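You operate a simulated robot arm through the tools that you are given. There is no shell and no other tool.

The job below is to be done with a simulated two-armed robot. You get a single attempt, and the scene is never put back.

Task
Bleed the filter pot that reads low, then stop the pump.
Fine: pump on for it; close the bleed knob once oil shows; leave the other pot and the valves alone.

It is judged by the outcome, as a careful person would: the job done as asked, and still so three seconds after it is handed in. It fails if anything else is knocked over, pushed out of place, dropped, spilled or broken.

Robot
Two 7-joint arms with fingered hands on one trunk that stands fixed in place. Base frame: the origin is at the foot of the trunk, x ahead of it, y to its left, z up; the work surface is at about z = 0.7. Readings come in m, degrees, newtons and seconds.
The left shoulder is at [0.05, 0.214, 0.869], the right one opposite. With the tool pointing down near the work surface each hand reaches from about 0.44 to 0.9 m from the base axis, measured 20 degrees to its own side. Payload 3 kg a hand.
Tool frame (each hand has its own): the origin (TCP) lies between the finger pads and is the grasp point; the fingertips stand 0.026 m ahead of it; z points along the fingers, y is the line along which they close. The gripper opens to 0.132 m; its body begins 0.073 m behind the TCP. The gripper is a hand of 3 fingers: y runs from the thumb to the fingers, the wrist lies at [0, 0, -0.229] in the tool frame, and closing takes about 1.5 s.
Orientation is that of the tool frame in the base frame, as a unit quaternion [x, y, z, w]. With the fingers straight down and closing along the base's y, the tool's x points along the base's -x, its y along +y and its z along -z.

Tools
- The arms move only by the tool arm_command. It takes "left_plan", "right_plan" or both (then of equal length, played together; a hand with none holds still); each is a list of rows, each an object (a shift or turn left out is 0, a gripper value left out holds the last) with "travel": the shift along the base's x, y, z in m, a list of three; "angular": the turn, a rotation vector about the base's x, y, z in degrees, a list of three. In form: [{"travel": [dx, dy, dz], "angular": [ax, ay, az]}, ...]. A call has 1 to 20 rows; each row is the pose to reach, as a shift and turn from the pose commanded when the call began. "left_claw" and "right_claw" are, for a hand that has rows, the gripper command, from -1 (shut) to 1 (fully open), values between in proportion, set as the call begins (left out, the last holds). Rows are played at 5 a second. More than 0.05 m and 8.6 degrees between two rows, or a gripper value outside its range, and nothing of the call is played. A pose out of reach is approached as far as the arm can. The call stops where the force on the tool passes 40 N (or 10 N more than at its start, if that is more) or the arm is blocked; 0.2 s more then pass. The fingers move at their own pace (about 0.072 m/s each) and stop on an object; they squeeze with about 31 N. The grip force told is the motor's: it shows also when the fingers shut on nothing. Time passes only in rows, and 0.2 s behind the last, so rows that repeat a pose let the fingers close. The reply holds the time, the measured pose of the TCP, the force on the tool along the base axes, the opening and the grip force, in the units named above and with some noise, with the torque about the TCP (base axes, N m) and any sound that the robot's microphone picked up.
- Cameras (640 x 400 px; columns grow to the right, rows downward): "scene" is now at [0.0307, -0.0103, 1.5035]; the picture's right is [-0.08, -1.00, 0.00], its down [-0.69, 0.05, -0.72] and it looks along [0.72, -0.05, -0.69] (base axes); focal length 319 px, centre (320, 200). "left" rides on the left gripper at [-0.062, 0.003, -0.092] in its tool frame; the picture's right is [-0.05, -1.00, 0.00], its down [0.83, -0.04, -0.56] and it looks along [0.55, -0.03, 0.83] (tool axes); focal length 230 px, centre (320, 200). "right" rides on the right gripper at [0.062, 0.003, -0.092] in its tool frame; the picture's right is [-0.05, 1.00, 0.00], its down [-0.83, -0.04, -0.56] and it looks along [-0.55, -0.03, 0.83] (tool axes); focal length 230 px, centre (320, 200). There is no depth. A picture from a camera that has moved, and an enlarged one, comes with that camera's place and axes in the base frame and with its lens. The place of the scene camera against the robot may be out by one fixed shift of up to 0.012 m in any direction.
- capture(camera): a new picture of that camera. The clock stands still meanwhile.
- curl_fingers(finger1, finger2, thumb_bend, hand): sets how far each is bent, from 0 (flat) to 1 (curled in); at 0.3 the hand is open as for a grip, at 0.7 the pads meet at the TCP. One left out holds its place. A second passes; each finger stops where it meets its share of the squeeze, and holds until it gets a number again. A gripper value or a shape takes the hand back. It gives what a move gives, with no picture; readings hold the bend of each and the force on the fingers (four entries, about 0 where the hand has none), thumb and palm.
- preshape(shape, hand): the hand has 3 fingers and takes this shape, open, in about a second: jaw (thumb against the fingers, like two jaws); tri (thumb and two fingers); tip (a fingertip pinch); poke (one finger out to press); point (the index stretched); flat (the hand flat); cup (the hand cupped); fist (a fist). The gripper value then closes the fingers along that shape, each until it touches; the sizes above hold for jaw. It gives what a move gives, with no picture.
- turn_head(pan, tilt): turns the head with the scene camera to pan (to the left, within 86 degrees either way) and tilt (down, from -29 to 69), counted from straight ahead of the robot. It gives what a move gives.
- inspect(camera, box): a new picture of the part [left, top, right, bottom] of that camera's present view, enlarged. The clock stands still meanwhile.
- close_job(): hands the job in; it is judged then, once.

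Nothing tells you positions but the pictures and the camera data. Unless the task says otherwise, let go and move clear before handing in.

The tools are called as name(argument=value, ...) on one line, values as JSON. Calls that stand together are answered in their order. arm_command: Moves the arms, as the interface text tells. Its arguments: {"type":"object","properties":{"left_plan":{"type":"array"},"left_claw":{"type":"number"},"right_plan":{"type":"array"},"right_claw":{"type":"number"}},"required":[]} The other tools are called the same way: preshape (shape, hand) gives the hand a shape; curl_fingers (finger1, finger2, thumb_bend, hand) moves the fingers one by one; turn_head (pan, tilt) turns the head that bears the scene camera; capture (camera) takes a picture; inspect (camera, box) takes an enlarged picture of a part of a camera's view; close_job () hands the job in.

At the start:

```text
clock: 0.0
left_ee_pos: [0.5169, 0.1378, 1.2049]
left_tcp_rot: [0.111, 0.994, 0.0, 0.001]
left_force: [0.3, 0.5, -0.3]
left_torque: [0.01, -0.02, 0.0]
left_grip_width: 0.132
left_gripper_force: 0.0
left_shape: jaw
left_bend: [0.3, 0.3, 0.3]
left_finger forces: [0.1, 0.0, 0.1, 0.0, 0.0, 0.0]
right_ee_pos: [0.4546, -0.2786, 1.1969]
right_tcp_rot: [0.111, 0.994, 0.0, 0.0]
right_force: [-0.4, 0.9, 0.5]
right_torque: [0.03, -0.01, 0.0]
right_grip_width: 0.1321
right_gripper_force: 0.0
right_shape: jaw
right_bend: [0.3, 0.3, 0.3]
right_finger forces: [0.0, 0.1, 0.0, 0.0, 0.0, 0.0]
head pan, tilt (commanded): [-4.3, 43.8]
```

scene: 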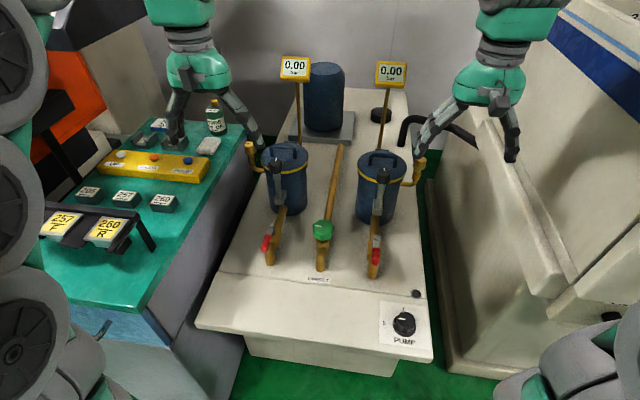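
right: 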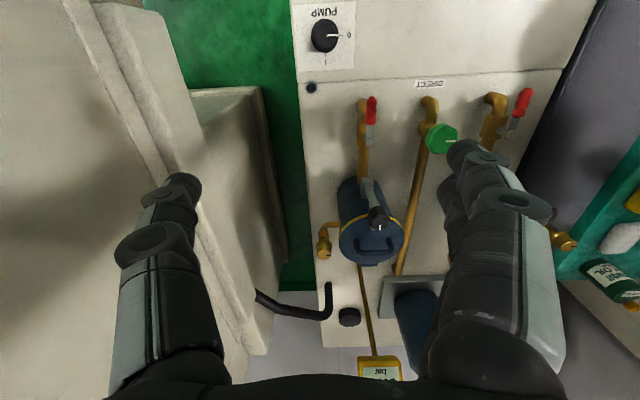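
left: 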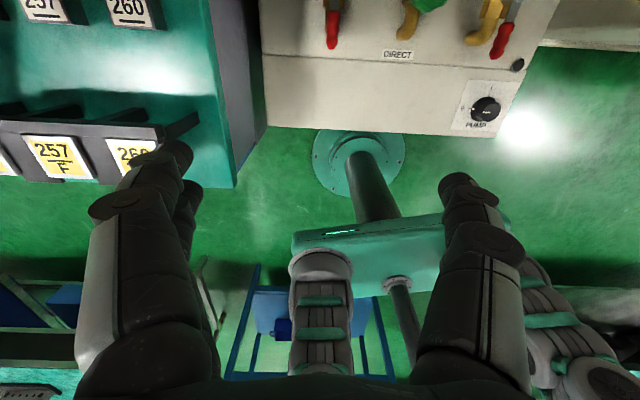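

The scene shows two blue filter pots with gauges that both read 0.00 and a pump knob on the front right, which looks to be off. I'll look closely at the parts first.

inspect(camera="scene", box=[370, 280, 440, 350])

inspect(camera="scene", box=[230, 130, 330, 280])

inspect(camera="scene", box=[340, 130, 440, 290])

inspect(camera="scene", box=[270, 45, 420, 140])

inspect(camera="scene", box=[30, 100, 240, 260])

```text
5.71 times, centred on (405, 315) of scene
camera zoom: at [0.0307, -0.0103, 1.5035], right [-0.08, -1.0, 0.0], down [-0.69, 0.05, -0.72], along [0.72, -0.05, -0.69], focal length 1825 px, centre (-166, -457)
```

zoom: 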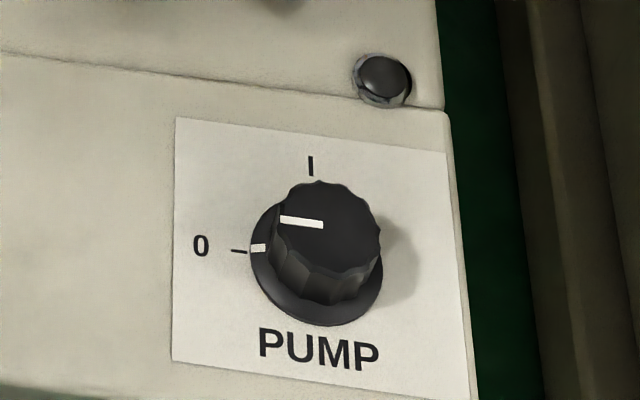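

```text
2.67 times, centred on (280, 205) of scene
camera zoom: at [0.0307, -0.0103, 1.5035], right [-0.08, -1.0, 0.0], down [-0.69, 0.05, -0.72], along [0.72, -0.05, -0.69], focal length 852 px, centre (427, 187)
```

zoom: 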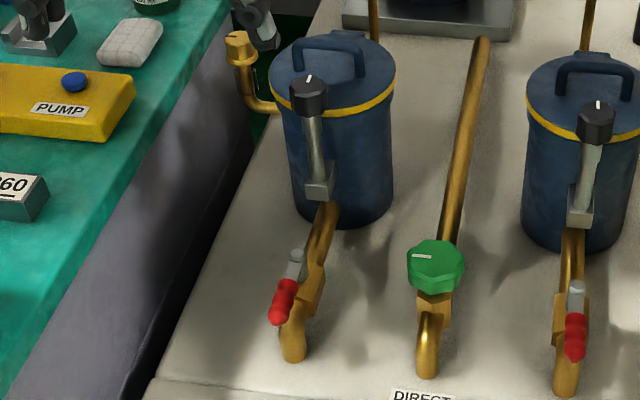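

```text
2.50 times, centred on (390, 210) of scene
camera zoom: at [0.0307, -0.0103, 1.5035], right [-0.08, -1.0, 0.0], down [-0.69, 0.05, -0.72], along [0.72, -0.05, -0.69], focal length 798 px, centre (145, 175)
```

zoom: 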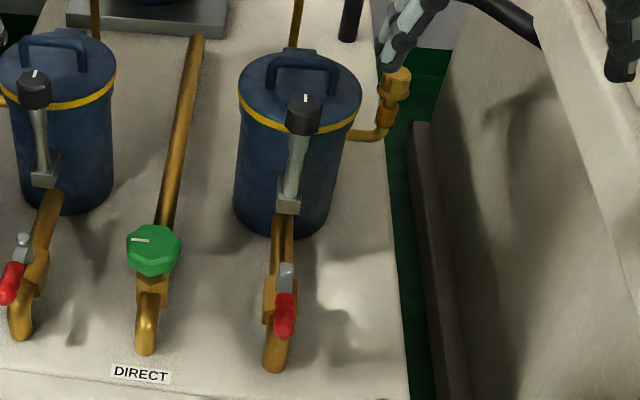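

```text
4.21 times, centred on (345, 92) of scene
camera zoom: at [0.0307, -0.0103, 1.5035], right [-0.08, -1.0, 0.0], down [-0.69, 0.05, -0.72], along [0.72, -0.05, -0.69], focal length 1345 px, centre (215, 653)
```

zoom: 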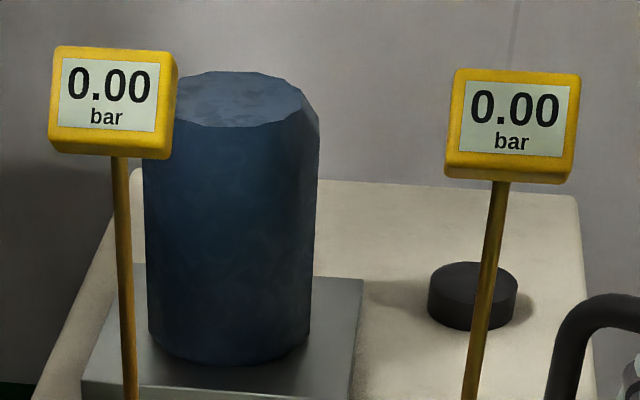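

```text
2.50 times, centred on (135, 180) of scene
camera zoom: at [0.0307, -0.0103, 1.5035], right [-0.08, -1.0, 0.0], down [-0.69, 0.05, -0.72], along [0.72, -0.05, -0.69], focal length 798 px, centre (782, 250)
```

zoom: 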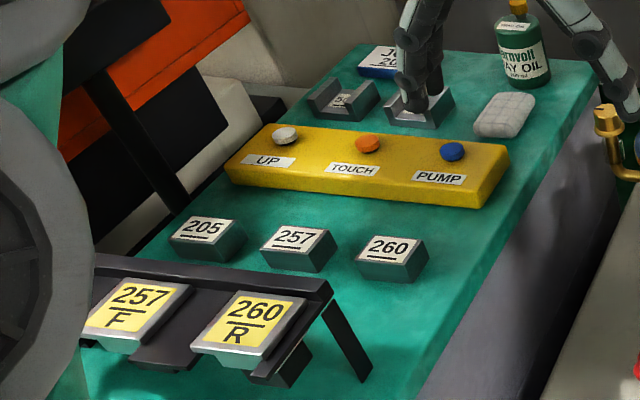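

Pump knob is at 0, with "I" a quarter turn clockwise. Each pot has a black knob on a stalk at the lid's front, a brass piece on a side pipe and a red-lever valve, so I need to find which is the bleed knob.

inspect(camera="right", box=[300, 80, 460, 280])

inspect(camera="scene", box=[350, 135, 440, 195])

inspect(camera="scene", box=[235, 130, 325, 190])

inspect(camera="right", box=[300, 200, 400, 400])

```text
2.00 times, centred on (380, 180) of right
camera zoom: at [0.3938, -0.2618, 1.289], right [0.27, 0.96, 0.0], down [0.8, -0.23, 0.56], along [0.53, -0.15, -0.83], focal length 460 px, centre (200, 240)
```

zoom: 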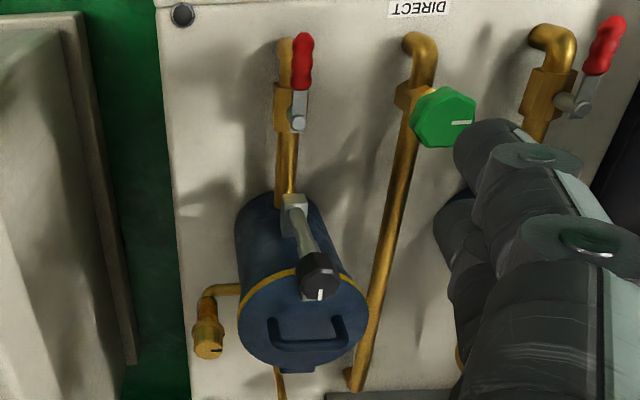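

```text
6.67 times, centred on (395, 165) of scene
camera zoom: at [0.0307, -0.0103, 1.5035], right [-0.08, -1.0, 0.0], down [-0.69, 0.05, -0.72], along [0.72, -0.05, -0.69], focal length 2129 px, centre (-180, 433)
```

zoom: 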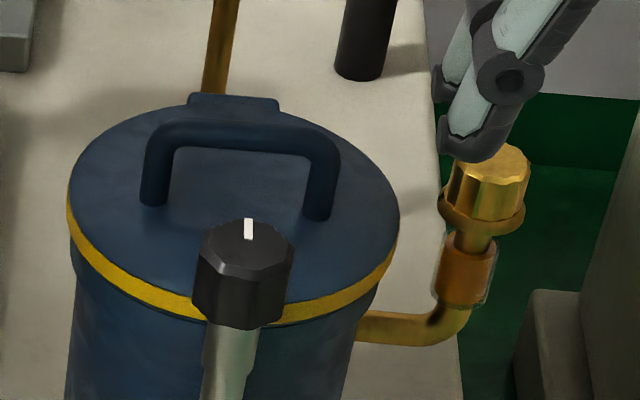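

```text
6.67 times, centred on (280, 160) of scene
camera zoom: at [0.0307, -0.0103, 1.5035], right [-0.08, -1.0, 0.0], down [-0.69, 0.05, -0.72], along [0.72, -0.05, -0.69], focal length 2129 px, centre (587, 467)
```

zoom: 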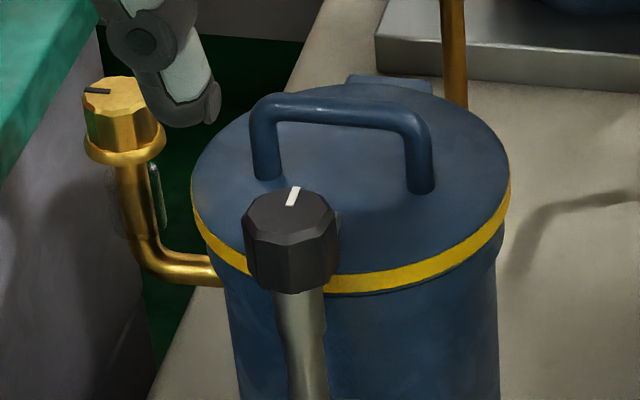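

```text
2.00 times, centred on (350, 300) of right
camera zoom: at [0.3938, -0.2618, 1.289], right [0.27, 0.96, 0.0], down [0.8, -0.23, 0.56], along [0.53, -0.15, -0.83], focal length 460 px, centre (260, 0)
```

zoom: 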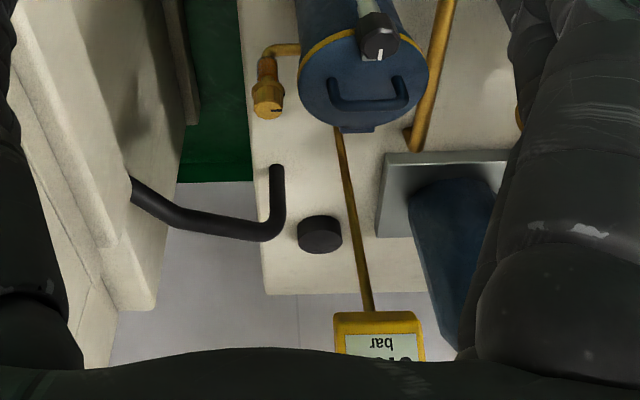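

The brass knobs sit on side pipes with a small sight glass under each, so I take those to be the bleed knobs. The pump knob triangulates to about (0.38, -0.25, 0.74), and I'll bring the right hand over it with the camera looking.

arm_command(right_plan=[{"travel": [-0.007, 0.004, -0.035]}, {"travel": [-0.014, 0.008, -0.07]}, {"travel": [-0.021, 0.012, -0.105]}, {"travel": [-0.028, 0.016, -0.14]}, {"travel": [-0.035, 0.02, -0.175]}, {"travel": [-0.042, 0.024, -0.21]}, {"travel": [-0.049, 0.028, -0.245]}, {"travel": [-0.055, 0.03, -0.28]}, {"travel": [-0.055, 0.03, -0.28]}])

capture(camera="right")

capture(camera="scene")

```text
clock: 2.0
left_ee_pos: [0.5144, 0.1359, 1.2042]
left_tcp_rot: [0.111, 0.994, 0.0, 0.0]
left_force: [-0.1, 0.0, 0.3]
left_torque: [0.0, 0.0, -0.02]
left_grip_width: 0.1317
left_gripper_force: 0.1
left_shape: jaw
left_bend: [0.3, 0.3, 0.3]
left_finger forces: [0.0, 0.0, 0.0, 0.1, 0.0, 0.0]
right_ee_pos: [0.3993, -0.2485, 0.9157]
right_tcp_rot: [0.111, 0.994, 0.001, 0.001]
right_force: [-0.1, 0.5, -0.3]
right_torque: [-0.02, -0.04, -0.01]
right_grip_width: 0.132
right_gripper_force: 0.0
right_shape: jaw
right_bend: [0.3, 0.3, 0.3]
right_finger forces: [0.0, 0.0, 0.0, 0.0, 0.0, 0.0]
head pan, tilt (commanded): [-4.3, 43.8]
```

```text
taken
camera right: at [0.3388, -0.2313, 1.0089], right [0.27, 0.96, 0.0], down [0.8, -0.23, 0.56], along [0.54, -0.15, -0.83], focal length 230 px, centre (320, 200)
```

right: 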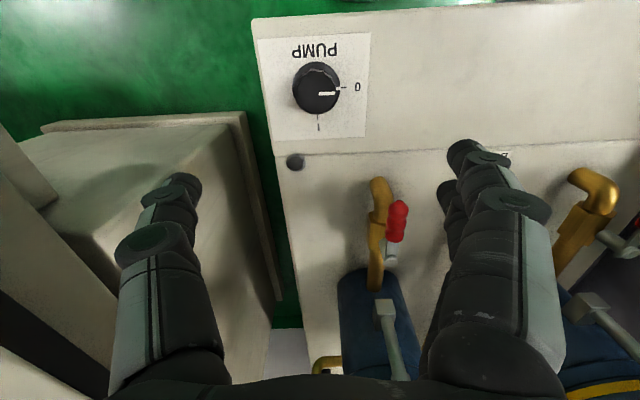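

```text
taken
camera scene: at [0.0306, -0.0103, 1.5035], right [-0.08, -1.0, 0.0], down [-0.69, 0.05, -0.72], along [0.72, -0.05, -0.69], focal length 319 px, centre (320, 200)
```

scene: 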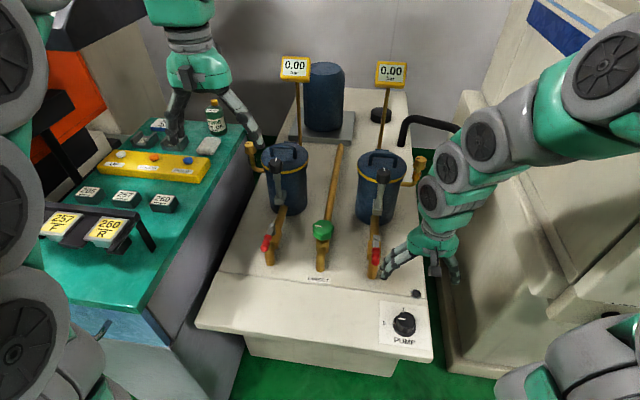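

The hand is over the front of the machine and the panel looks level, with its axis about -12.6° from base, close to the hand's own yaw. I'll zoom in on the pump knob to fix its place.

inspect(camera="right", box=[250, 20, 380, 150])

inspect(camera="scene", box=[370, 280, 440, 350])

```text
3.08 times, centred on (315, 85) of right
camera zoom: at [0.3388, -0.2313, 1.0089], right [0.27, 0.96, 0.0], down [0.8, -0.23, 0.56], along [0.54, -0.15, -0.83], focal length 708 px, centre (335, 554)
```

zoom: 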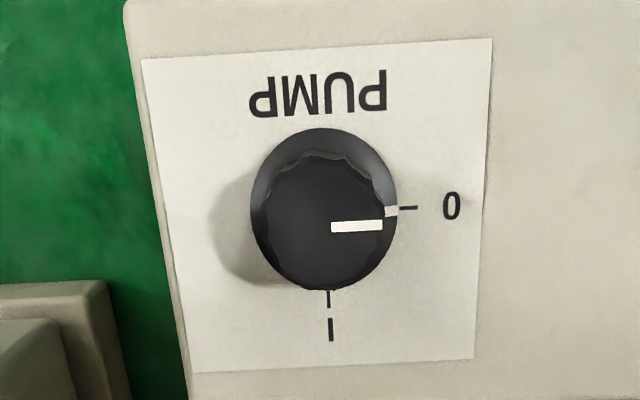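

```text
5.71 times, centred on (405, 315) of scene
camera zoom: at [0.0306, -0.0103, 1.5035], right [-0.08, -1.0, 0.0], down [-0.69, 0.05, -0.72], along [0.72, -0.05, -0.69], focal length 1825 px, centre (-166, -457)
```

zoom: 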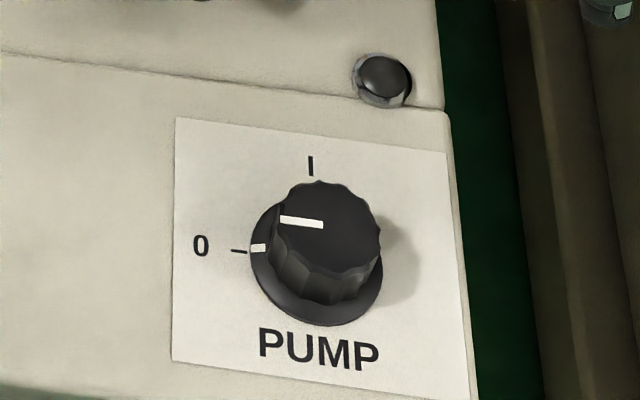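

Corrected triangulation puts the pump knob's axis at about (0.3765, -0.246), with its top at z≈0.737, the panel at z≈0.70 and a grip diameter of about 4.3 cm. I'll turn the right hand +40°, narrow the jaws and come down to just above the knob.

arm_command(right_plan=[{"travel": [-0.004, 0.0005, -0.015], "angular": [0, 0, 8]}, {"travel": [-0.009, 0.001, -0.03], "angular": [0, 0, 16]}, {"travel": [-0.014, 0.0015, -0.05], "angular": [0, 0, 24]}, {"travel": [-0.019, 0.002, -0.07], "angular": [0, 0, 32]}, {"travel": [-0.023, 0.0025, -0.09], "angular": [0, 0, 40]}, {"travel": [-0.023, 0.0025, -0.09], "angular": [0, 0, 40]}], right_claw=0.25)

capture(camera="right")

capture(camera="scene")

```text
clock: 3.4
left_ee_pos: [0.5154, 0.1371, 1.2042]
left_tcp_rot: [0.111, 0.994, 0.001, 0.0]
left_force: [-0.1, 0.1, 0.6]
left_torque: [0.0, -0.02, 0.02]
left_grip_width: 0.1317
left_gripper_force: 0.0
left_shape: jaw
left_bend: [0.3, 0.3, 0.3]
left_finger forces: [0.0, 0.1, 0.0, 0.0, 0.0, 0.0]
right_ee_pos: [0.3882, -0.2472, 0.831]
right_tcp_rot: [-0.236, 0.972, 0.0, -0.001]
right_force: [0.6, 0.8, -0.1]
right_torque: [0.0, -0.01, 0.01]
right_grip_width: 0.0824
right_gripper_force: 0.1
right_shape: jaw
right_bend: [0.71, 0.71, 0.69]
right_finger forces: [0.1, 0.1, 0.0, 0.0, 0.0, 0.0]
right hand out of reach, approached as far as the arm can: row 4, 5, 6
head pan, tilt (commanded): [-4.3, 43.8]
```

```text
taken
camera right: at [0.3307, -0.2726, 0.923], right [-0.41, 0.91, 0.0], down [0.76, 0.34, 0.55], along [0.5, 0.23, -0.83], focal length 230 px, centre (320, 200)
```

right: 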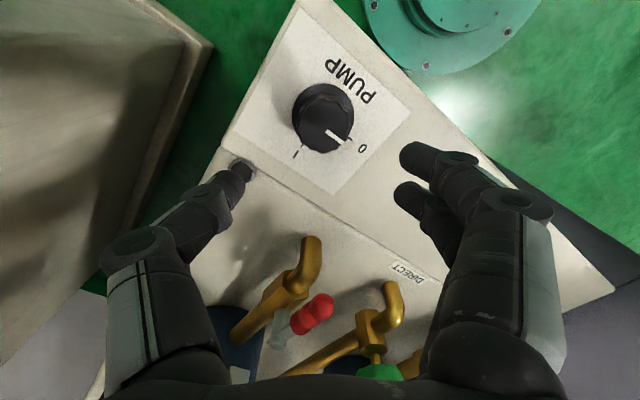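

```text
taken
camera scene: at [0.0306, -0.0103, 1.5035], right [-0.08, -1.0, 0.0], down [-0.69, 0.05, -0.72], along [0.72, -0.05, -0.69], focal length 319 px, centre (320, 200)
```

scene: 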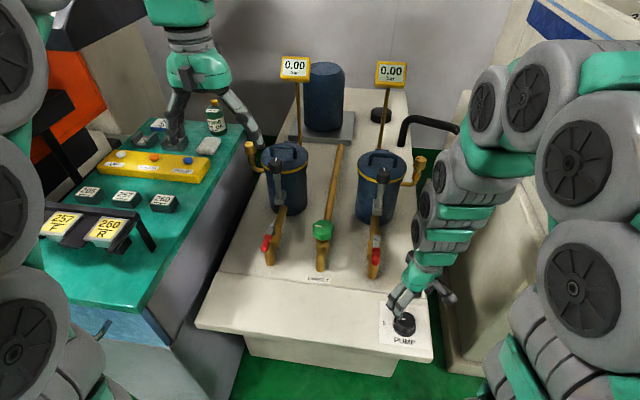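

The right arm is folded too tightly to get down to the pump knob, stopping about 1.2 cm short, but the left arm can reach across to it comfortably. I'll lift the right hand clear to the upper right first.

arm_command(right_plan=[{"travel": [0.01, 0, 0.045], "angular": [0, 0, -8]}, {"travel": [0.02, 0, 0.088], "angular": [0, 0, -16]}, {"travel": [0.03, -0.01, 0.13], "angular": [0, 0, -24]}, {"travel": [0.045, -0.02, 0.17], "angular": [0, 0, -32]}, {"travel": [0.06, -0.035, 0.21], "angular": [0, 0, -40]}, {"travel": [0.08, -0.055, 0.245], "angular": [0, 0, -40]}, {"travel": [0.1, -0.075, 0.28], "angular": [0, 0, -40]}, {"travel": [0.12, -0.095, 0.315], "angular": [0, 0, -40]}, {"travel": [0.14, -0.115, 0.35], "angular": [0, 0, -40]}, {"travel": [0.145, -0.12, 0.37], "angular": [0, 0, -40]}, {"travel": [0.145, -0.12, 0.37], "angular": [0, 0, -40]}])

capture(camera="scene")

capture(camera="right")

```text
clock: 5.8
left_ee_pos: [0.5156, 0.1366, 1.2037]
left_tcp_rot: [0.11, 0.994, -0.001, 0.0]
left_force: [0.7, -0.1, 0.7]
left_torque: [0.03, -0.03, 0.01]
left_grip_width: 0.1322
left_gripper_force: 0.1
left_shape: jaw
left_bend: [0.3, 0.3, 0.3]
left_finger forces: [0.0, 0.1, 0.0, 0.0, 0.0, 0.1]
right_ee_pos: [0.5322, -0.3694, 1.1999]
right_tcp_rot: [0.11, 0.994, 0.0, 0.0]
right_force: [-0.3, -0.3, 0.5]
right_torque: [0.0, -0.01, 0.01]
right_grip_width: 0.0825
right_gripper_force: 0.1
right_shape: jaw
right_bend: [0.71, 0.71, 0.69]
right_finger forces: [0.0, 0.0, 0.0, 0.1, 0.0, 0.0]
head pan, tilt (commanded): [-4.3, 43.8]
```

```text
taken
camera scene: at [0.0307, -0.0103, 1.5035], right [-0.08, -1.0, 0.0], down [-0.69, 0.05, -0.72], along [0.72, -0.05, -0.69], focal length 319 px, centre (320, 200)
```

scene: 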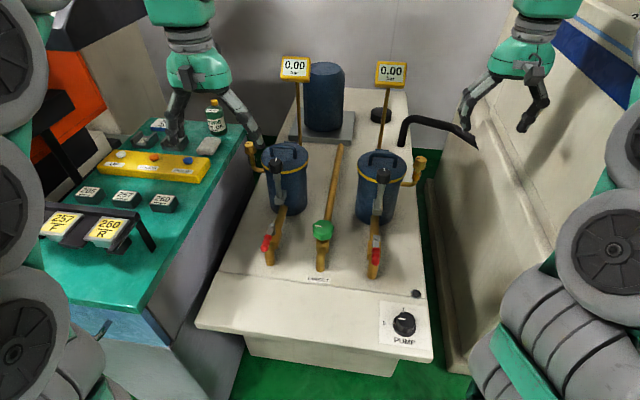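

```text
taken
camera right: at [0.4723, -0.3515, 1.2925], right [0.27, 0.96, 0.0], down [0.8, -0.23, 0.55], along [0.53, -0.15, -0.83], focal length 230 px, centre (320, 200)
```

right: 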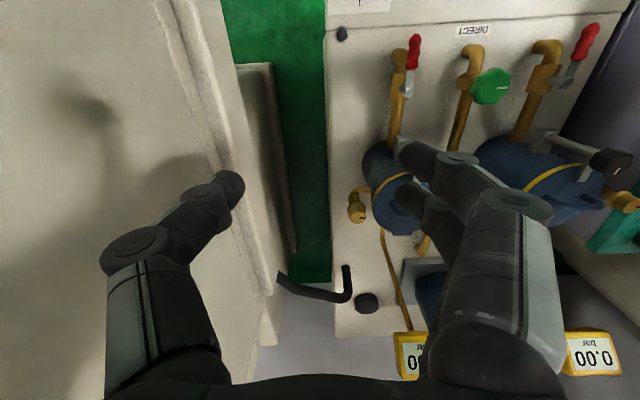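

The right hand is clear. I'll zoom in on both brass bleed knobs from here before moving the left hand.

inspect(camera="right", box=[320, 150, 420, 250])

inspect(camera="right", box=[520, 110, 640, 230])

inspect(camera="scene", box=[400, 145, 435, 190])

inspect(camera="scene", box=[235, 130, 275, 185])

```text
4.00 times, centred on (370, 200) of right
camera zoom: at [0.4723, -0.3515, 1.2925], right [0.27, 0.96, 0.0], down [0.8, -0.23, 0.55], along [0.53, -0.15, -0.83], focal length 920 px, centre (120, 200)
```

zoom: 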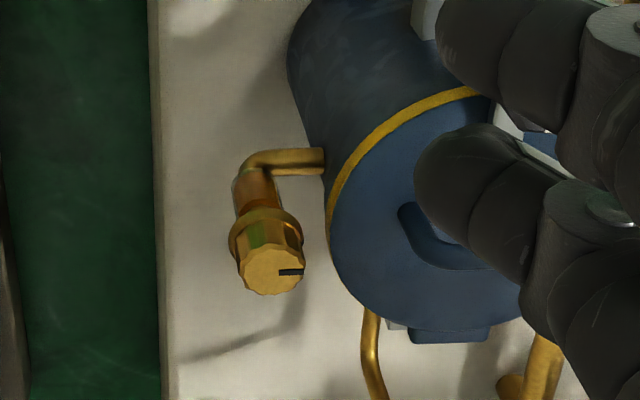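

```text
3.33 times, centred on (580, 170) of right
camera zoom: at [0.4723, -0.3515, 1.2925], right [0.27, 0.96, 0.0], down [0.8, -0.23, 0.55], along [0.53, -0.15, -0.83], focal length 767 px, centre (-547, 300)
```

zoom: 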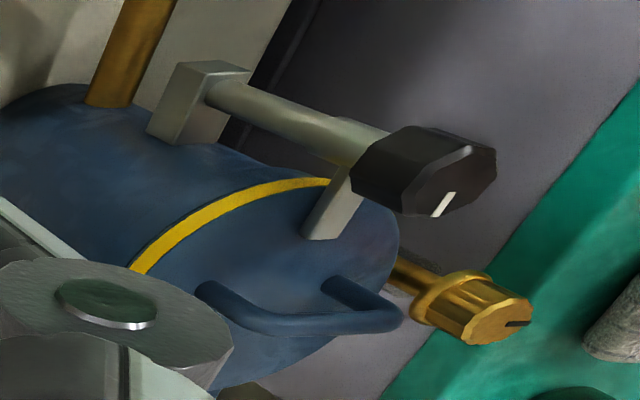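

```text
8.89 times, centred on (418, 168) of scene
camera zoom: at [0.0307, -0.0103, 1.5035], right [-0.08, -1.0, 0.0], down [-0.69, 0.05, -0.72], along [0.72, -0.05, -0.69], focal length 2839 px, centre (-547, 489)
```

zoom: 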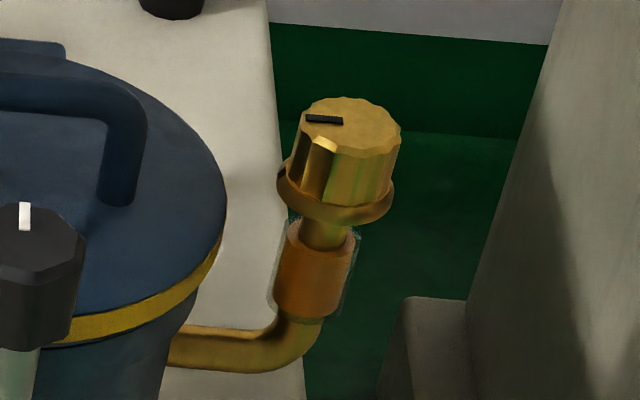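

```text
7.27 times, centred on (255, 158) of scene
camera zoom: at [0.0307, -0.0103, 1.5035], right [-0.08, -1.0, 0.0], down [-0.69, 0.05, -0.72], along [0.72, -0.05, -0.69], focal length 2323 px, centre (793, 509)
```

zoom: 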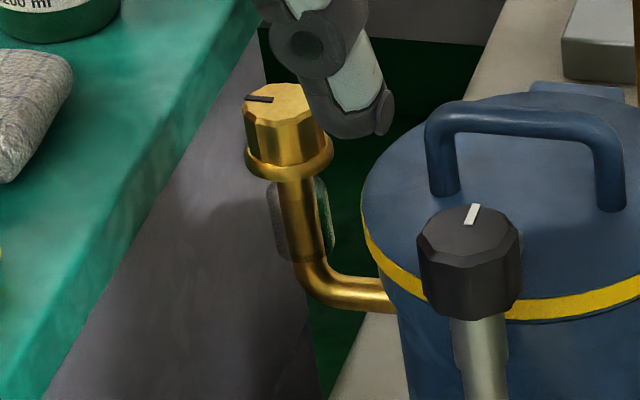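

Both brass knobs have their slot pointing left in the picture; the right sight glass is amber and the left one is clear and empty. Now I'll bring the left hand across and down over the pump knob.

arm_command(left_plan=[{"travel": [-0.0125, -0.03, -0.025]}, {"travel": [-0.025, -0.06, -0.05]}, {"travel": [-0.0375, -0.09, -0.075]}, {"travel": [-0.05, -0.12, -0.1]}, {"travel": [-0.0625, -0.15, -0.125]}, {"travel": [-0.075, -0.18, -0.15]}, {"travel": [-0.0875, -0.21, -0.175]}, {"travel": [-0.1, -0.24, -0.2]}, {"travel": [-0.1065, -0.264, -0.228]}, {"travel": [-0.113, -0.288, -0.256]}, {"travel": [-0.1195, -0.312, -0.284]}, {"travel": [-0.126, -0.336, -0.312]}, {"travel": [-0.1325, -0.36, -0.34]}, {"travel": [-0.139, -0.383, -0.37]}, {"travel": [-0.139, -0.383, -0.37]}], left_claw=0.25)

capture(camera="left")

capture(camera="scene")

```text
clock: 9.0
left_ee_pos: [0.375, -0.2469, 0.8346]
left_tcp_rot: [0.11, 0.994, -0.001, 0.001]
left_force: [0.0, 0.1, -0.5]
left_torque: [0.0, 0.02, 0.0]
left_grip_width: 0.083
left_gripper_force: 0.1
left_shape: jaw
left_bend: [0.71, 0.71, 0.69]
left_finger forces: [0.0, 0.0, 0.0, 0.0, 0.1, 0.0]
right_ee_pos: [0.5334, -0.3682, 1.1985]
right_tcp_rot: [0.11, 0.994, 0.0, -0.001]
right_force: [0.2, 0.2, 0.6]
right_torque: [-0.01, 0.01, 0.0]
right_grip_width: 0.083
right_gripper_force: 0.1
right_shape: jaw
right_bend: [0.71, 0.71, 0.69]
right_finger forces: [0.0, 0.1, 0.1, 0.1, 0.0, 0.1]
head pan, tilt (commanded): [-4.3, 43.8]
```

```text
taken
camera left: at [0.4383, -0.2569, 0.927], right [-0.17, -0.99, 0.0], down [-0.82, 0.14, 0.56], along [-0.55, 0.09, -0.83], focal length 230 px, centre (320, 200)
```

left: 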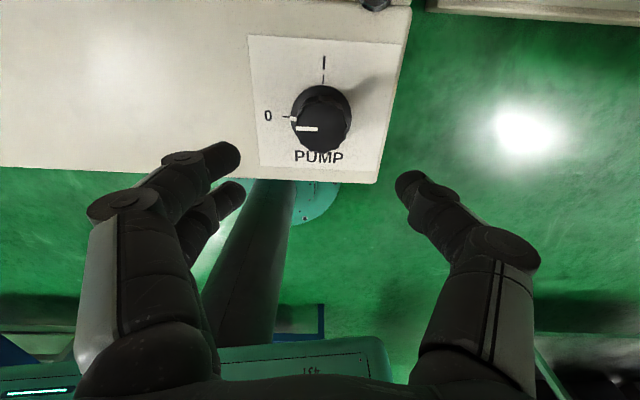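

```text
taken
camera scene: at [0.0307, -0.0103, 1.5035], right [-0.08, -1.0, 0.0], down [-0.69, 0.05, -0.72], along [0.72, -0.05, -0.69], focal length 319 px, centre (320, 200)
```

scene: 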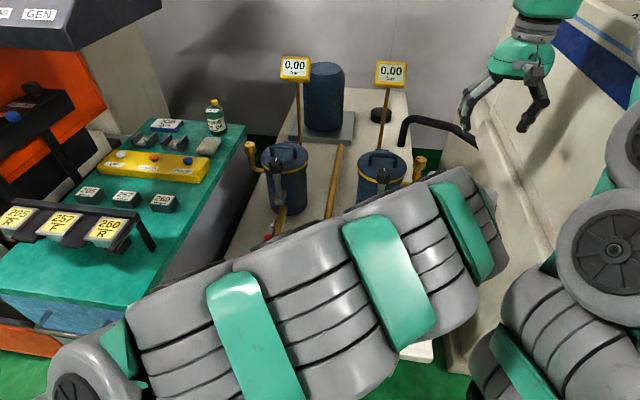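

The left hand is above the knob with everything in reach. I'll zoom in to check the alignment before going down.

inspect(camera="left", box=[240, 30, 410, 190])

```text
2.50 times, centred on (325, 110) of left
camera zoom: at [0.4383, -0.2569, 0.927], right [-0.17, -0.99, 0.0], down [-0.82, 0.14, 0.56], along [-0.55, 0.09, -0.83], focal length 575 px, centre (308, 425)
```

zoom: 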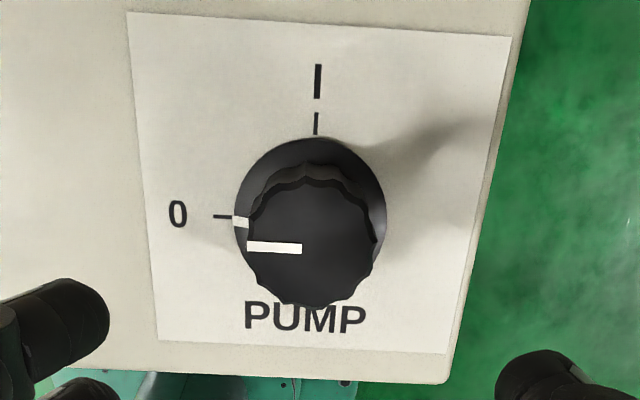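

The hand cameras together put the knob's axis at about (0.380, -0.2475), with the panel at z≈0.695 and the knob top at z≈0.72–0.735. I'll shift slightly and lower in part, then check again.

arm_command(left_plan=[{"travel": [0.003, -0.0005, -0.03]}, {"travel": [0.005, -0.0005, -0.06]}, {"travel": [0.005, -0.0005, -0.075]}, {"travel": [0.005, -0.0005, -0.075]}])

capture(camera="left")

inspect(camera="left", box=[200, 0, 440, 200])

```text
clock: 10.0
left_ee_pos: [0.3808, -0.2462, 0.7595]
left_tcp_rot: [0.111, 0.994, 0.0, 0.001]
left_force: [-0.2, -0.5, 0.2]
left_torque: [0.03, 0.0, 0.05]
left_grip_width: 0.083
left_gripper_force: 0.1
left_shape: jaw
left_bend: [0.71, 0.71, 0.69]
left_finger forces: [0.1, 0.0, 0.1, 0.0, 0.0, 0.0]
right_ee_pos: [0.533, -0.3678, 1.1993]
right_tcp_rot: [0.11, 0.994, -0.001, 0.0]
right_force: [0.2, -0.7, 0.0]
right_torque: [-0.02, -0.04, 0.03]
right_grip_width: 0.0829
right_gripper_force: 0.1
right_shape: jaw
right_bend: [0.71, 0.71, 0.69]
right_finger forces: [0.0, 0.1, 0.1, 0.1, 0.0, 0.0]
head pan, tilt (commanded): [-4.3, 43.8]
```

```text
taken
camera left: at [0.4429, -0.258, 0.852], right [-0.17, -0.99, 0.0], down [-0.82, 0.14, 0.56], along [-0.55, 0.09, -0.83], focal length 230 px, centre (320, 200)
```

left: 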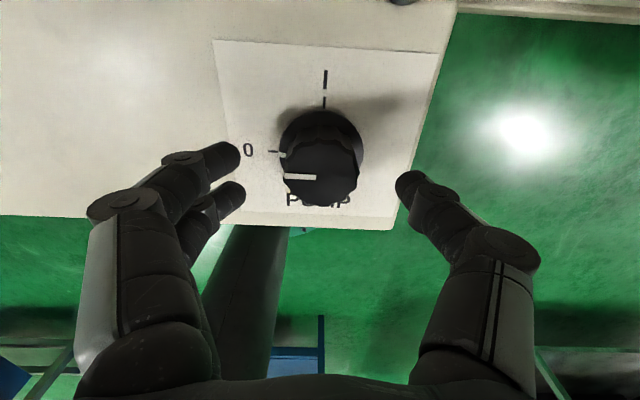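

```text
2.00 times, centred on (320, 100) of left
camera zoom: at [0.4429, -0.258, 0.852], right [-0.17, -0.99, 0.0], down [-0.82, 0.14, 0.56], along [-0.55, 0.09, -0.83], focal length 460 px, centre (320, 400)
```

zoom: 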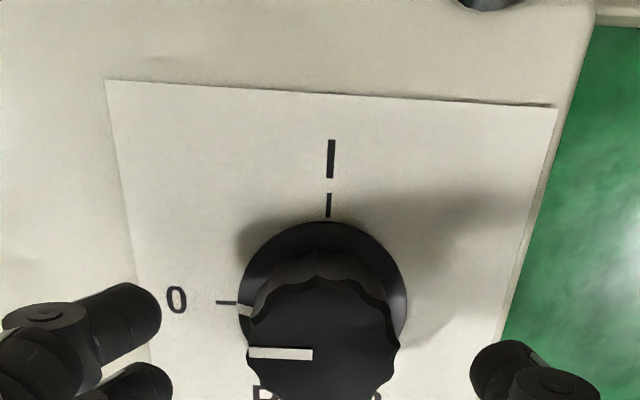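

The knob is centred under the hand. I'll lower to the grip height now.

arm_command(left_plan=[{"travel": [0, -0.0005, -0.012]}, {"travel": [0, -0.001, -0.022]}, {"travel": [0, -0.001, -0.022]}])

capture(camera="left")

```text
clock: 10.8
left_ee_pos: [0.3814, -0.2481, 0.7376]
left_tcp_rot: [0.111, 0.994, 0.0, 0.0]
left_force: [0.5, 0.0, -0.5]
left_torque: [-0.01, 0.0, -0.02]
left_grip_width: 0.083
left_gripper_force: 0.0
left_shape: jaw
left_bend: [0.71, 0.71, 0.69]
left_finger forces: [0.0, 0.0, 0.0, 0.0, 0.1, 0.1]
right_ee_pos: [0.5333, -0.3687, 1.2]
right_tcp_rot: [0.11, 0.994, 0.0, 0.0]
right_force: [-0.4, -0.5, -0.6]
right_torque: [0.01, -0.02, -0.01]
right_grip_width: 0.0831
right_gripper_force: 0.0
right_shape: jaw
right_bend: [0.71, 0.71, 0.69]
right_finger forces: [0.0, 0.0, 0.1, 0.1, 0.1, 0.0]
head pan, tilt (commanded): [-4.3, 43.8]
```

```text
taken
camera left: at [0.4426, -0.2593, 0.83], right [-0.17, -0.99, 0.0], down [-0.82, 0.14, 0.56], along [-0.55, 0.09, -0.83], focal length 230 px, centre (320, 200)
```

left: 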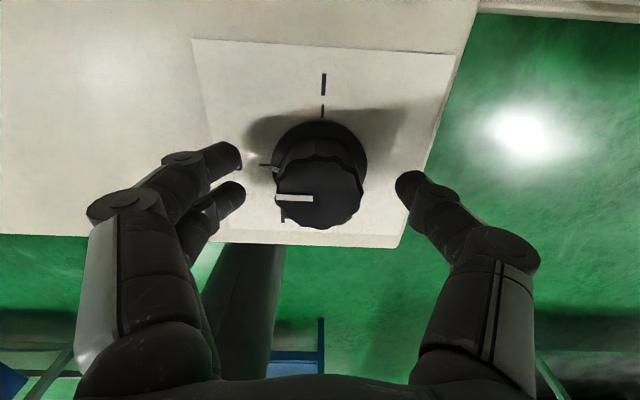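

No contact yet and the knob sits between the pads. I'll close the jaws on it.

arm_command(left_plan=[{"travel": [0, 0, 0]}, {"travel": [0, 0, 0]}, {"travel": [0, 0, 0]}, {"travel": [0, 0, 0]}, {"travel": [0, 0, 0]}, {"travel": [0, 0, 0]}, {"travel": [0, 0, 0]}], left_claw=-1)

capture(camera="left")

```text
clock: 12.4
left_ee_pos: [0.3814, -0.2482, 0.7383]
left_tcp_rot: [0.11, 0.994, 0.0, 0.001]
left_force: [2.0, -0.3, -3.3]
left_torque: [0.01, -0.03, 0.0]
left_grip_width: 0.0347
left_gripper_force: 30.9
left_shape: jaw
left_bend: [0.73, 0.73, 0.7]
left_finger forces: [14.6, 13.8, 0.0, 0.1, 28.1, 0.1]
right_ee_pos: [0.5332, -0.3697, 1.2004]
right_tcp_rot: [0.11, 0.994, 0.0, 0.0]
right_force: [0.5, 0.9, 0.5]
right_torque: [0.01, 0.03, 0.01]
right_grip_width: 0.0829
right_gripper_force: 0.0
right_shape: jaw
right_bend: [0.71, 0.71, 0.69]
right_finger forces: [0.0, 0.1, 0.0, 0.0, 0.1, 0.1]
head pan, tilt (commanded): [-4.3, 43.8]
```

```text
taken
camera left: at [0.4427, -0.2593, 0.83], right [-0.17, -0.99, 0.0], down [-0.82, 0.14, 0.56], along [-0.55, 0.09, -0.83], focal length 230 px, centre (320, 200)
```

left: 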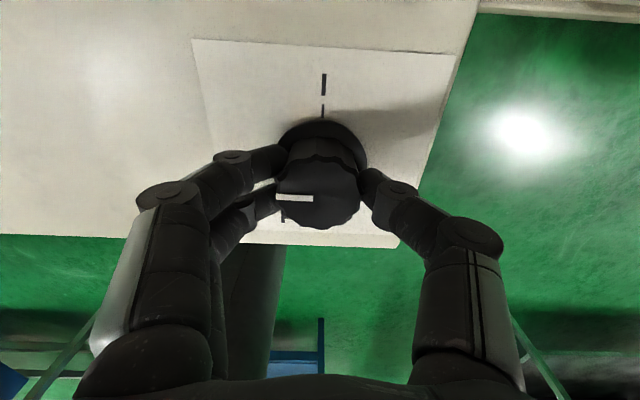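

The knob is gripped firmly and evenly. I'll turn it a quarter turn clockwise seen from above, from 0 to I.

arm_command(left_plan=[{"angular": [0, 0, -7.5]}, {"angular": [0, 0, -15]}, {"angular": [0, 0, -22.5]}, {"angular": [0, 0, -30]}, {"angular": [0, 0, -37.5]}, {"angular": [0, 0, -45]}])

capture(camera="left")

```text
clock: 13.8
left_ee_pos: [0.3819, -0.248, 0.738]
left_tcp_rot: [0.483, 0.875, 0.0, 0.001]
left_force: [-3.4, -5.5, -5.4]
left_torque: [-0.11, 0.09, 0.04]
left_grip_width: 0.0349
left_gripper_force: 31.1
left_shape: jaw
left_bend: [0.73, 0.73, 0.7]
left_finger forces: [14.2, 13.6, 0.0, 0.1, 31.8, 0.0]
right_ee_pos: [0.5325, -0.3694, 1.1985]
right_tcp_rot: [0.11, 0.994, 0.0, 0.0]
right_force: [0.1, 0.7, 0.1]
right_torque: [-0.05, -0.02, -0.03]
right_grip_width: 0.083
right_gripper_force: 0.1
right_shape: jaw
right_bend: [0.71, 0.71, 0.69]
right_finger forces: [0.0, 0.0, 0.0, 0.1, 0.0, 0.0]
head pan, tilt (commanded): [-4.3, 43.8]
```

```text
taken
camera left: at [0.4173, -0.2993, 0.8302], right [-0.82, -0.58, 0.0], down [-0.48, 0.68, 0.56], along [-0.32, 0.45, -0.83], focal length 230 px, centre (320, 200)
```

left: 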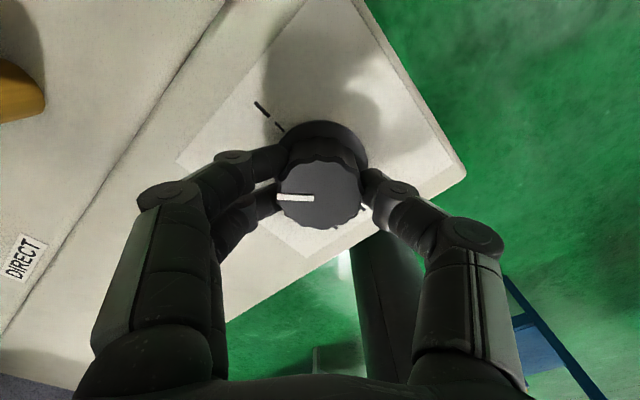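

The knob is turning with the hand. I'll go on another 45°.

arm_command(left_plan=[{"angular": [0, 0, -7.5]}, {"angular": [0, 0, -15]}, {"angular": [0, 0, -22.5]}, {"angular": [0, 0, -30]}, {"angular": [0, 0, -37.5]}, {"angular": [0, 0, -45]}, {"angular": [0, 0, -45]}])

capture(camera="left")

capture(camera="scene")

```text
clock: 15.4
left_ee_pos: [0.3816, -0.2489, 0.7372]
left_tcp_rot: [0.781, 0.624, -0.001, 0.0]
left_force: [-8.2, -6.0, -0.5]
left_torque: [-0.12, 0.19, 0.18]
left_grip_width: 0.0344
left_gripper_force: 31.1
left_shape: jaw
left_bend: [0.73, 0.73, 0.7]
left_finger forces: [15.5, 13.7, 0.1, 0.0, 34.5, 0.0]
right_ee_pos: [0.5329, -0.3684, 1.199]
right_tcp_rot: [0.111, 0.994, 0.0, 0.001]
right_force: [-0.1, 1.0, -0.3]
right_torque: [-0.03, 0.02, -0.01]
right_grip_width: 0.0828
right_gripper_force: 0.0
right_shape: jaw
right_bend: [0.71, 0.71, 0.69]
right_finger forces: [0.0, 0.0, 0.0, 0.0, 0.0, 0.2]
head pan, tilt (commanded): [-4.3, 43.8]
```

```text
taken
camera left: at [0.3709, -0.3095, 0.83], right [-0.99, 0.17, 0.0], down [0.14, 0.82, 0.55], along [0.1, 0.55, -0.83], focal length 230 px, centre (320, 200)
```

left: 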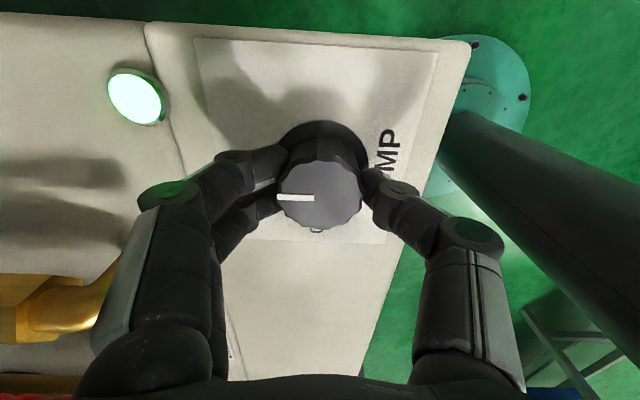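

```text
taken
camera scene: at [0.0306, -0.0104, 1.5035], right [-0.08, -1.0, 0.0], down [-0.69, 0.05, -0.72], along [0.72, -0.05, -0.69], focal length 319 px, centre (320, 200)
```

scene: 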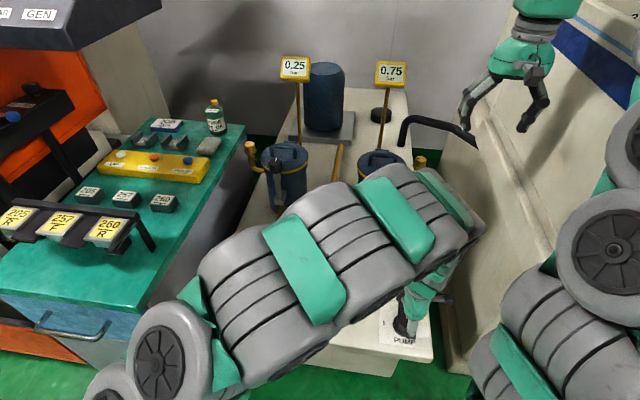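

The lamp is lit and the pump is on: the left gauge reads 0.25 and the right 0.75, so the left pot looks like the low one. I'll let go of the knob and lift off.

arm_command(left_plan=[{"travel": [0, 0, 0]}, {"travel": [0, 0, 0]}, {"travel": [0, 0, 0]}, {"travel": [0, 0, 0]}, {"travel": [0, 0, 0]}, {"travel": [0, 0, 0.02]}, {"travel": [0, 0, 0.05]}, {"travel": [0, 0, 0.09]}, {"travel": [0, 0, 0.13]}, {"travel": [0, 0, 0.13]}], left_claw=0.25)

capture(camera="left")

inspect(camera="scene", box=[270, 45, 420, 140])

```text
clock: 17.6
left_ee_pos: [0.3803, -0.2487, 0.8686]
left_tcp_rot: [0.781, 0.624, 0.0, 0.001]
left_force: [-0.6, 0.2, 0.0]
left_torque: [0.0, 0.01, -0.02]
left_grip_width: 0.0822
left_gripper_force: 0.1
left_shape: jaw
left_bend: [0.71, 0.71, 0.69]
left_finger forces: [0.1, 0.0, 0.0, 0.0, 0.1, 0.0]
right_ee_pos: [0.5332, -0.3686, 1.1992]
right_tcp_rot: [0.11, 0.994, -0.001, 0.0]
right_force: [0.4, 0.1, 0.5]
right_torque: [-0.02, -0.02, -0.03]
right_grip_width: 0.0829
right_gripper_force: 0.1
right_shape: jaw
right_bend: [0.71, 0.71, 0.69]
right_finger forces: [0.1, 0.1, 0.1, 0.0, 0.1, 0.0]
head pan, tilt (commanded): [-4.3, 43.8]
```

```text
taken
camera left: at [0.3709, -0.3099, 0.9606], right [-0.99, 0.17, 0.0], down [0.14, 0.82, 0.56], along [0.09, 0.55, -0.83], focal length 230 px, centre (320, 200)
```

left: 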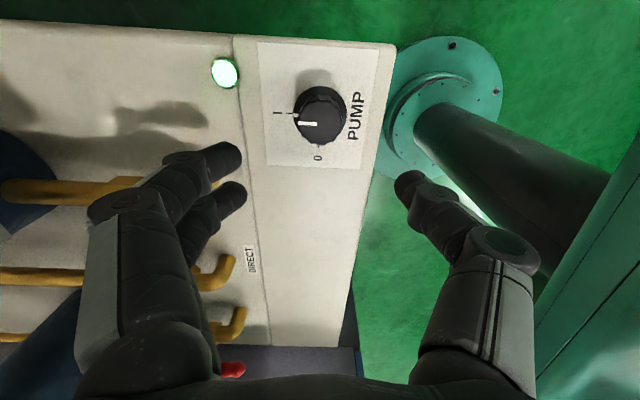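

```text
4.21 times, centred on (345, 92) of scene
camera zoom: at [0.0307, -0.0103, 1.5035], right [-0.08, -1.0, 0.0], down [-0.69, 0.05, -0.72], along [0.72, -0.05, -0.69], focal length 1345 px, centre (215, 653)
```

zoom: 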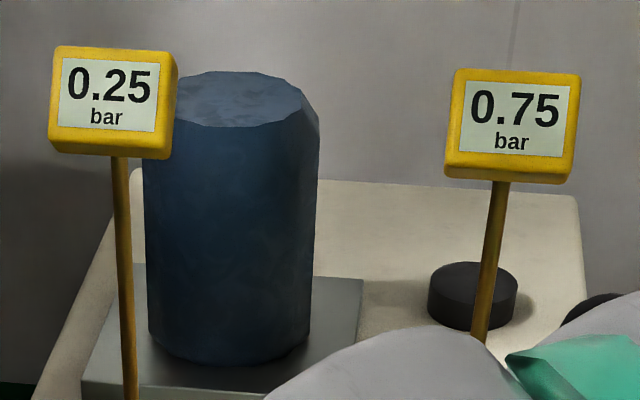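

The knob rests at I and the lamp is lit. The left gauge holds at 0.25 against 0.75, so the left pot is the low one, and I'll carry the left hand back left and up toward its brass bleed knob at roughly (0.88, 0.155, 0.94).

arm_command(left_plan=[{"travel": [0.0, 0.015, 0.035], "angular": [0, 0, 7.3]}, {"travel": [0.01, 0.035, 0.07], "angular": [0, 0, 14.7]}, {"travel": [0.02, 0.06, 0.1], "angular": [0, 0, 22]}, {"travel": [0.03, 0.088, 0.13], "angular": [0, 0, 29.3]}, {"travel": [0.043, 0.116, 0.158], "angular": [0, 0, 36.7]}, {"travel": [0.056, 0.144, 0.186], "angular": [0, 0, 44]}, {"travel": [0.069, 0.172, 0.21], "angular": [0, 0, 51.3]}, {"travel": [0.083, 0.2, 0.234], "angular": [0, 0, 58.7]}, {"travel": [0.097, 0.23, 0.256], "angular": [0, 0, 66]}, {"travel": [0.111, 0.26, 0.276], "angular": [0, 0, 73.3]}, {"travel": [0.126, 0.29, 0.293], "angular": [0, 0, 80.7]}, {"travel": [0.141, 0.32, 0.308], "angular": [0, 0, 88]}, {"travel": [0.156, 0.35, 0.32], "angular": [0, 0, 95.3]}, {"travel": [0.17, 0.369, 0.331], "angular": [0, 0, 102.7]}, {"travel": [0.17, 0.369, 0.331], "angular": [0, 0, 102.7]}])

capture(camera="scene")

```text
clock: 20.8
left_ee_pos: [0.551, 0.1218, 1.1984]
left_tcp_rot: [0.0, 1.0, 0.0, 0.0]
left_force: [0.4, 0.6, -0.3]
left_torque: [-0.01, 0.0, 0.01]
left_grip_width: 0.0823
left_gripper_force: 0.0
left_shape: jaw
left_bend: [0.71, 0.71, 0.69]
left_finger forces: [0.1, 0.0, 0.0, 0.1, 0.0, 0.0]
right_ee_pos: [0.5336, -0.3691, 1.199]
right_tcp_rot: [0.11, 0.994, 0.0, 0.0]
right_force: [-0.6, 0.2, -0.3]
right_torque: [0.0, 0.03, 0.0]
right_grip_width: 0.0827
right_gripper_force: 0.1
right_shape: jaw
right_bend: [0.71, 0.71, 0.69]
right_finger forces: [0.1, 0.0, 0.0, 0.0, 0.0, 0.0]
head pan, tilt (commanded): [-4.3, 43.8]
```

```text
taken
camera scene: at [0.0307, -0.0103, 1.5035], right [-0.08, -1.0, 0.0], down [-0.69, 0.05, -0.72], along [0.72, -0.05, -0.69], focal length 319 px, centre (320, 200)
```

scene: 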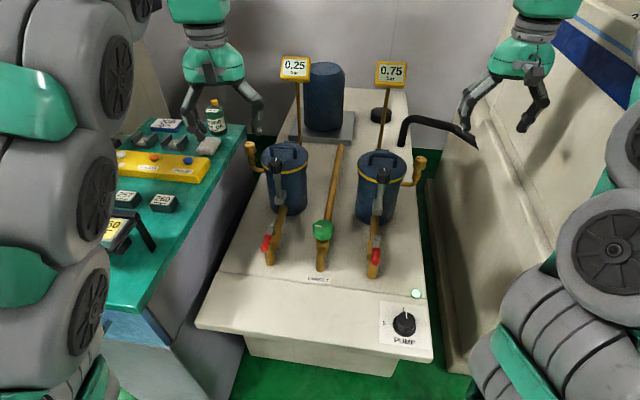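

The left hand is upright again at (0.55, 0.12, 1.20). I'll tilt it 35° forward and bring it above and short of the left bleed knob for a close look straight down.

arm_command(left_plan=[{"travel": [0.033, 0.004, 0.0], "angular": [0, -5, 0]}, {"travel": [0.066, 0.008, -0.01], "angular": [0, -10, 0]}, {"travel": [0.1, 0.012, -0.02], "angular": [0, -15, 0]}, {"travel": [0.134, 0.016, -0.035], "angular": [0, -20, 0]}, {"travel": [0.168, 0.02, -0.05], "angular": [0, -25, 0]}, {"travel": [0.202, 0.025, -0.065], "angular": [0, -30, 0]}, {"travel": [0.236, 0.029, -0.08], "angular": [0, -35, 0]}, {"travel": [0.269, 0.033, -0.098], "angular": [0, -35, 0]}, {"travel": [0.269, 0.033, -0.098], "angular": [0, -35, 0]}])

capture(camera="left")

capture(camera="scene")

```text
clock: 22.8
left_ee_pos: [0.8193, 0.1547, 1.098]
left_tcp_rot: [0.0, 0.954, 0.0, 0.301]
left_force: [-0.5, 0.0, -0.8]
left_torque: [-0.01, 0.05, 0.01]
left_grip_width: 0.0824
left_gripper_force: 0.1
left_shape: jaw
left_bend: [0.71, 0.71, 0.69]
left_finger forces: [0.1, 0.0, 0.1, 0.0, 0.1, 0.1]
right_ee_pos: [0.5329, -0.3685, 1.1989]
right_tcp_rot: [0.111, 0.994, 0.0, 0.0]
right_force: [-0.3, -0.3, 0.5]
right_torque: [0.03, -0.03, 0.0]
right_grip_width: 0.0829
right_gripper_force: 0.1
right_shape: jaw
right_bend: [0.71, 0.71, 0.69]
right_finger forces: [0.0, 0.1, 0.0, 0.0, 0.0, 0.0]
head pan, tilt (commanded): [-4.3, 43.8]
```

```text
taken
camera left: at [0.8186, 0.1567, 1.2107], right [0.04, -1.0, 0.03], down [-1.0, -0.04, -0.02], along [0.02, -0.03, -1.0], focal length 230 px, centre (320, 200)
```

left: 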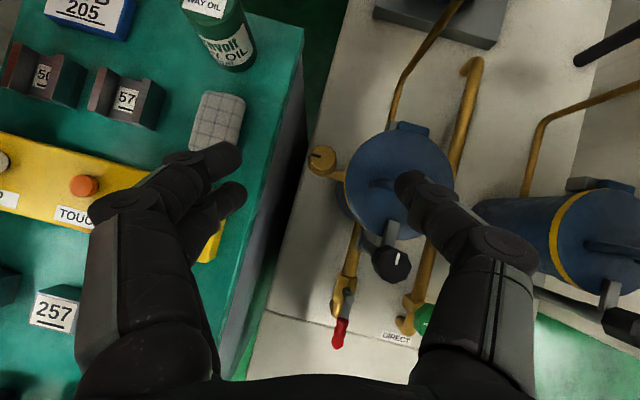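

```text
taken
camera scene: at [0.0307, -0.0103, 1.5035], right [-0.08, -1.0, 0.0], down [-0.69, 0.05, -0.72], along [0.72, -0.05, -0.69], focal length 319 px, centre (320, 200)
```

scene: 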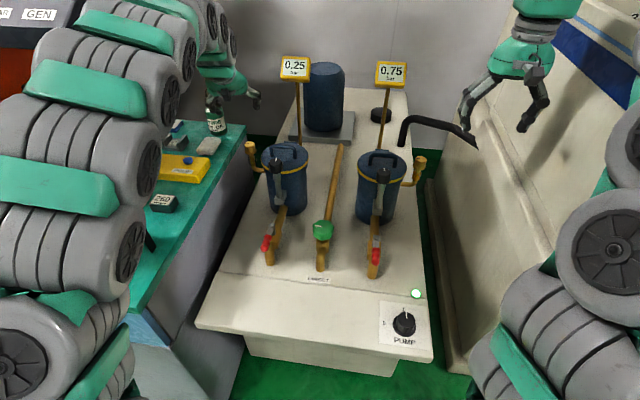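

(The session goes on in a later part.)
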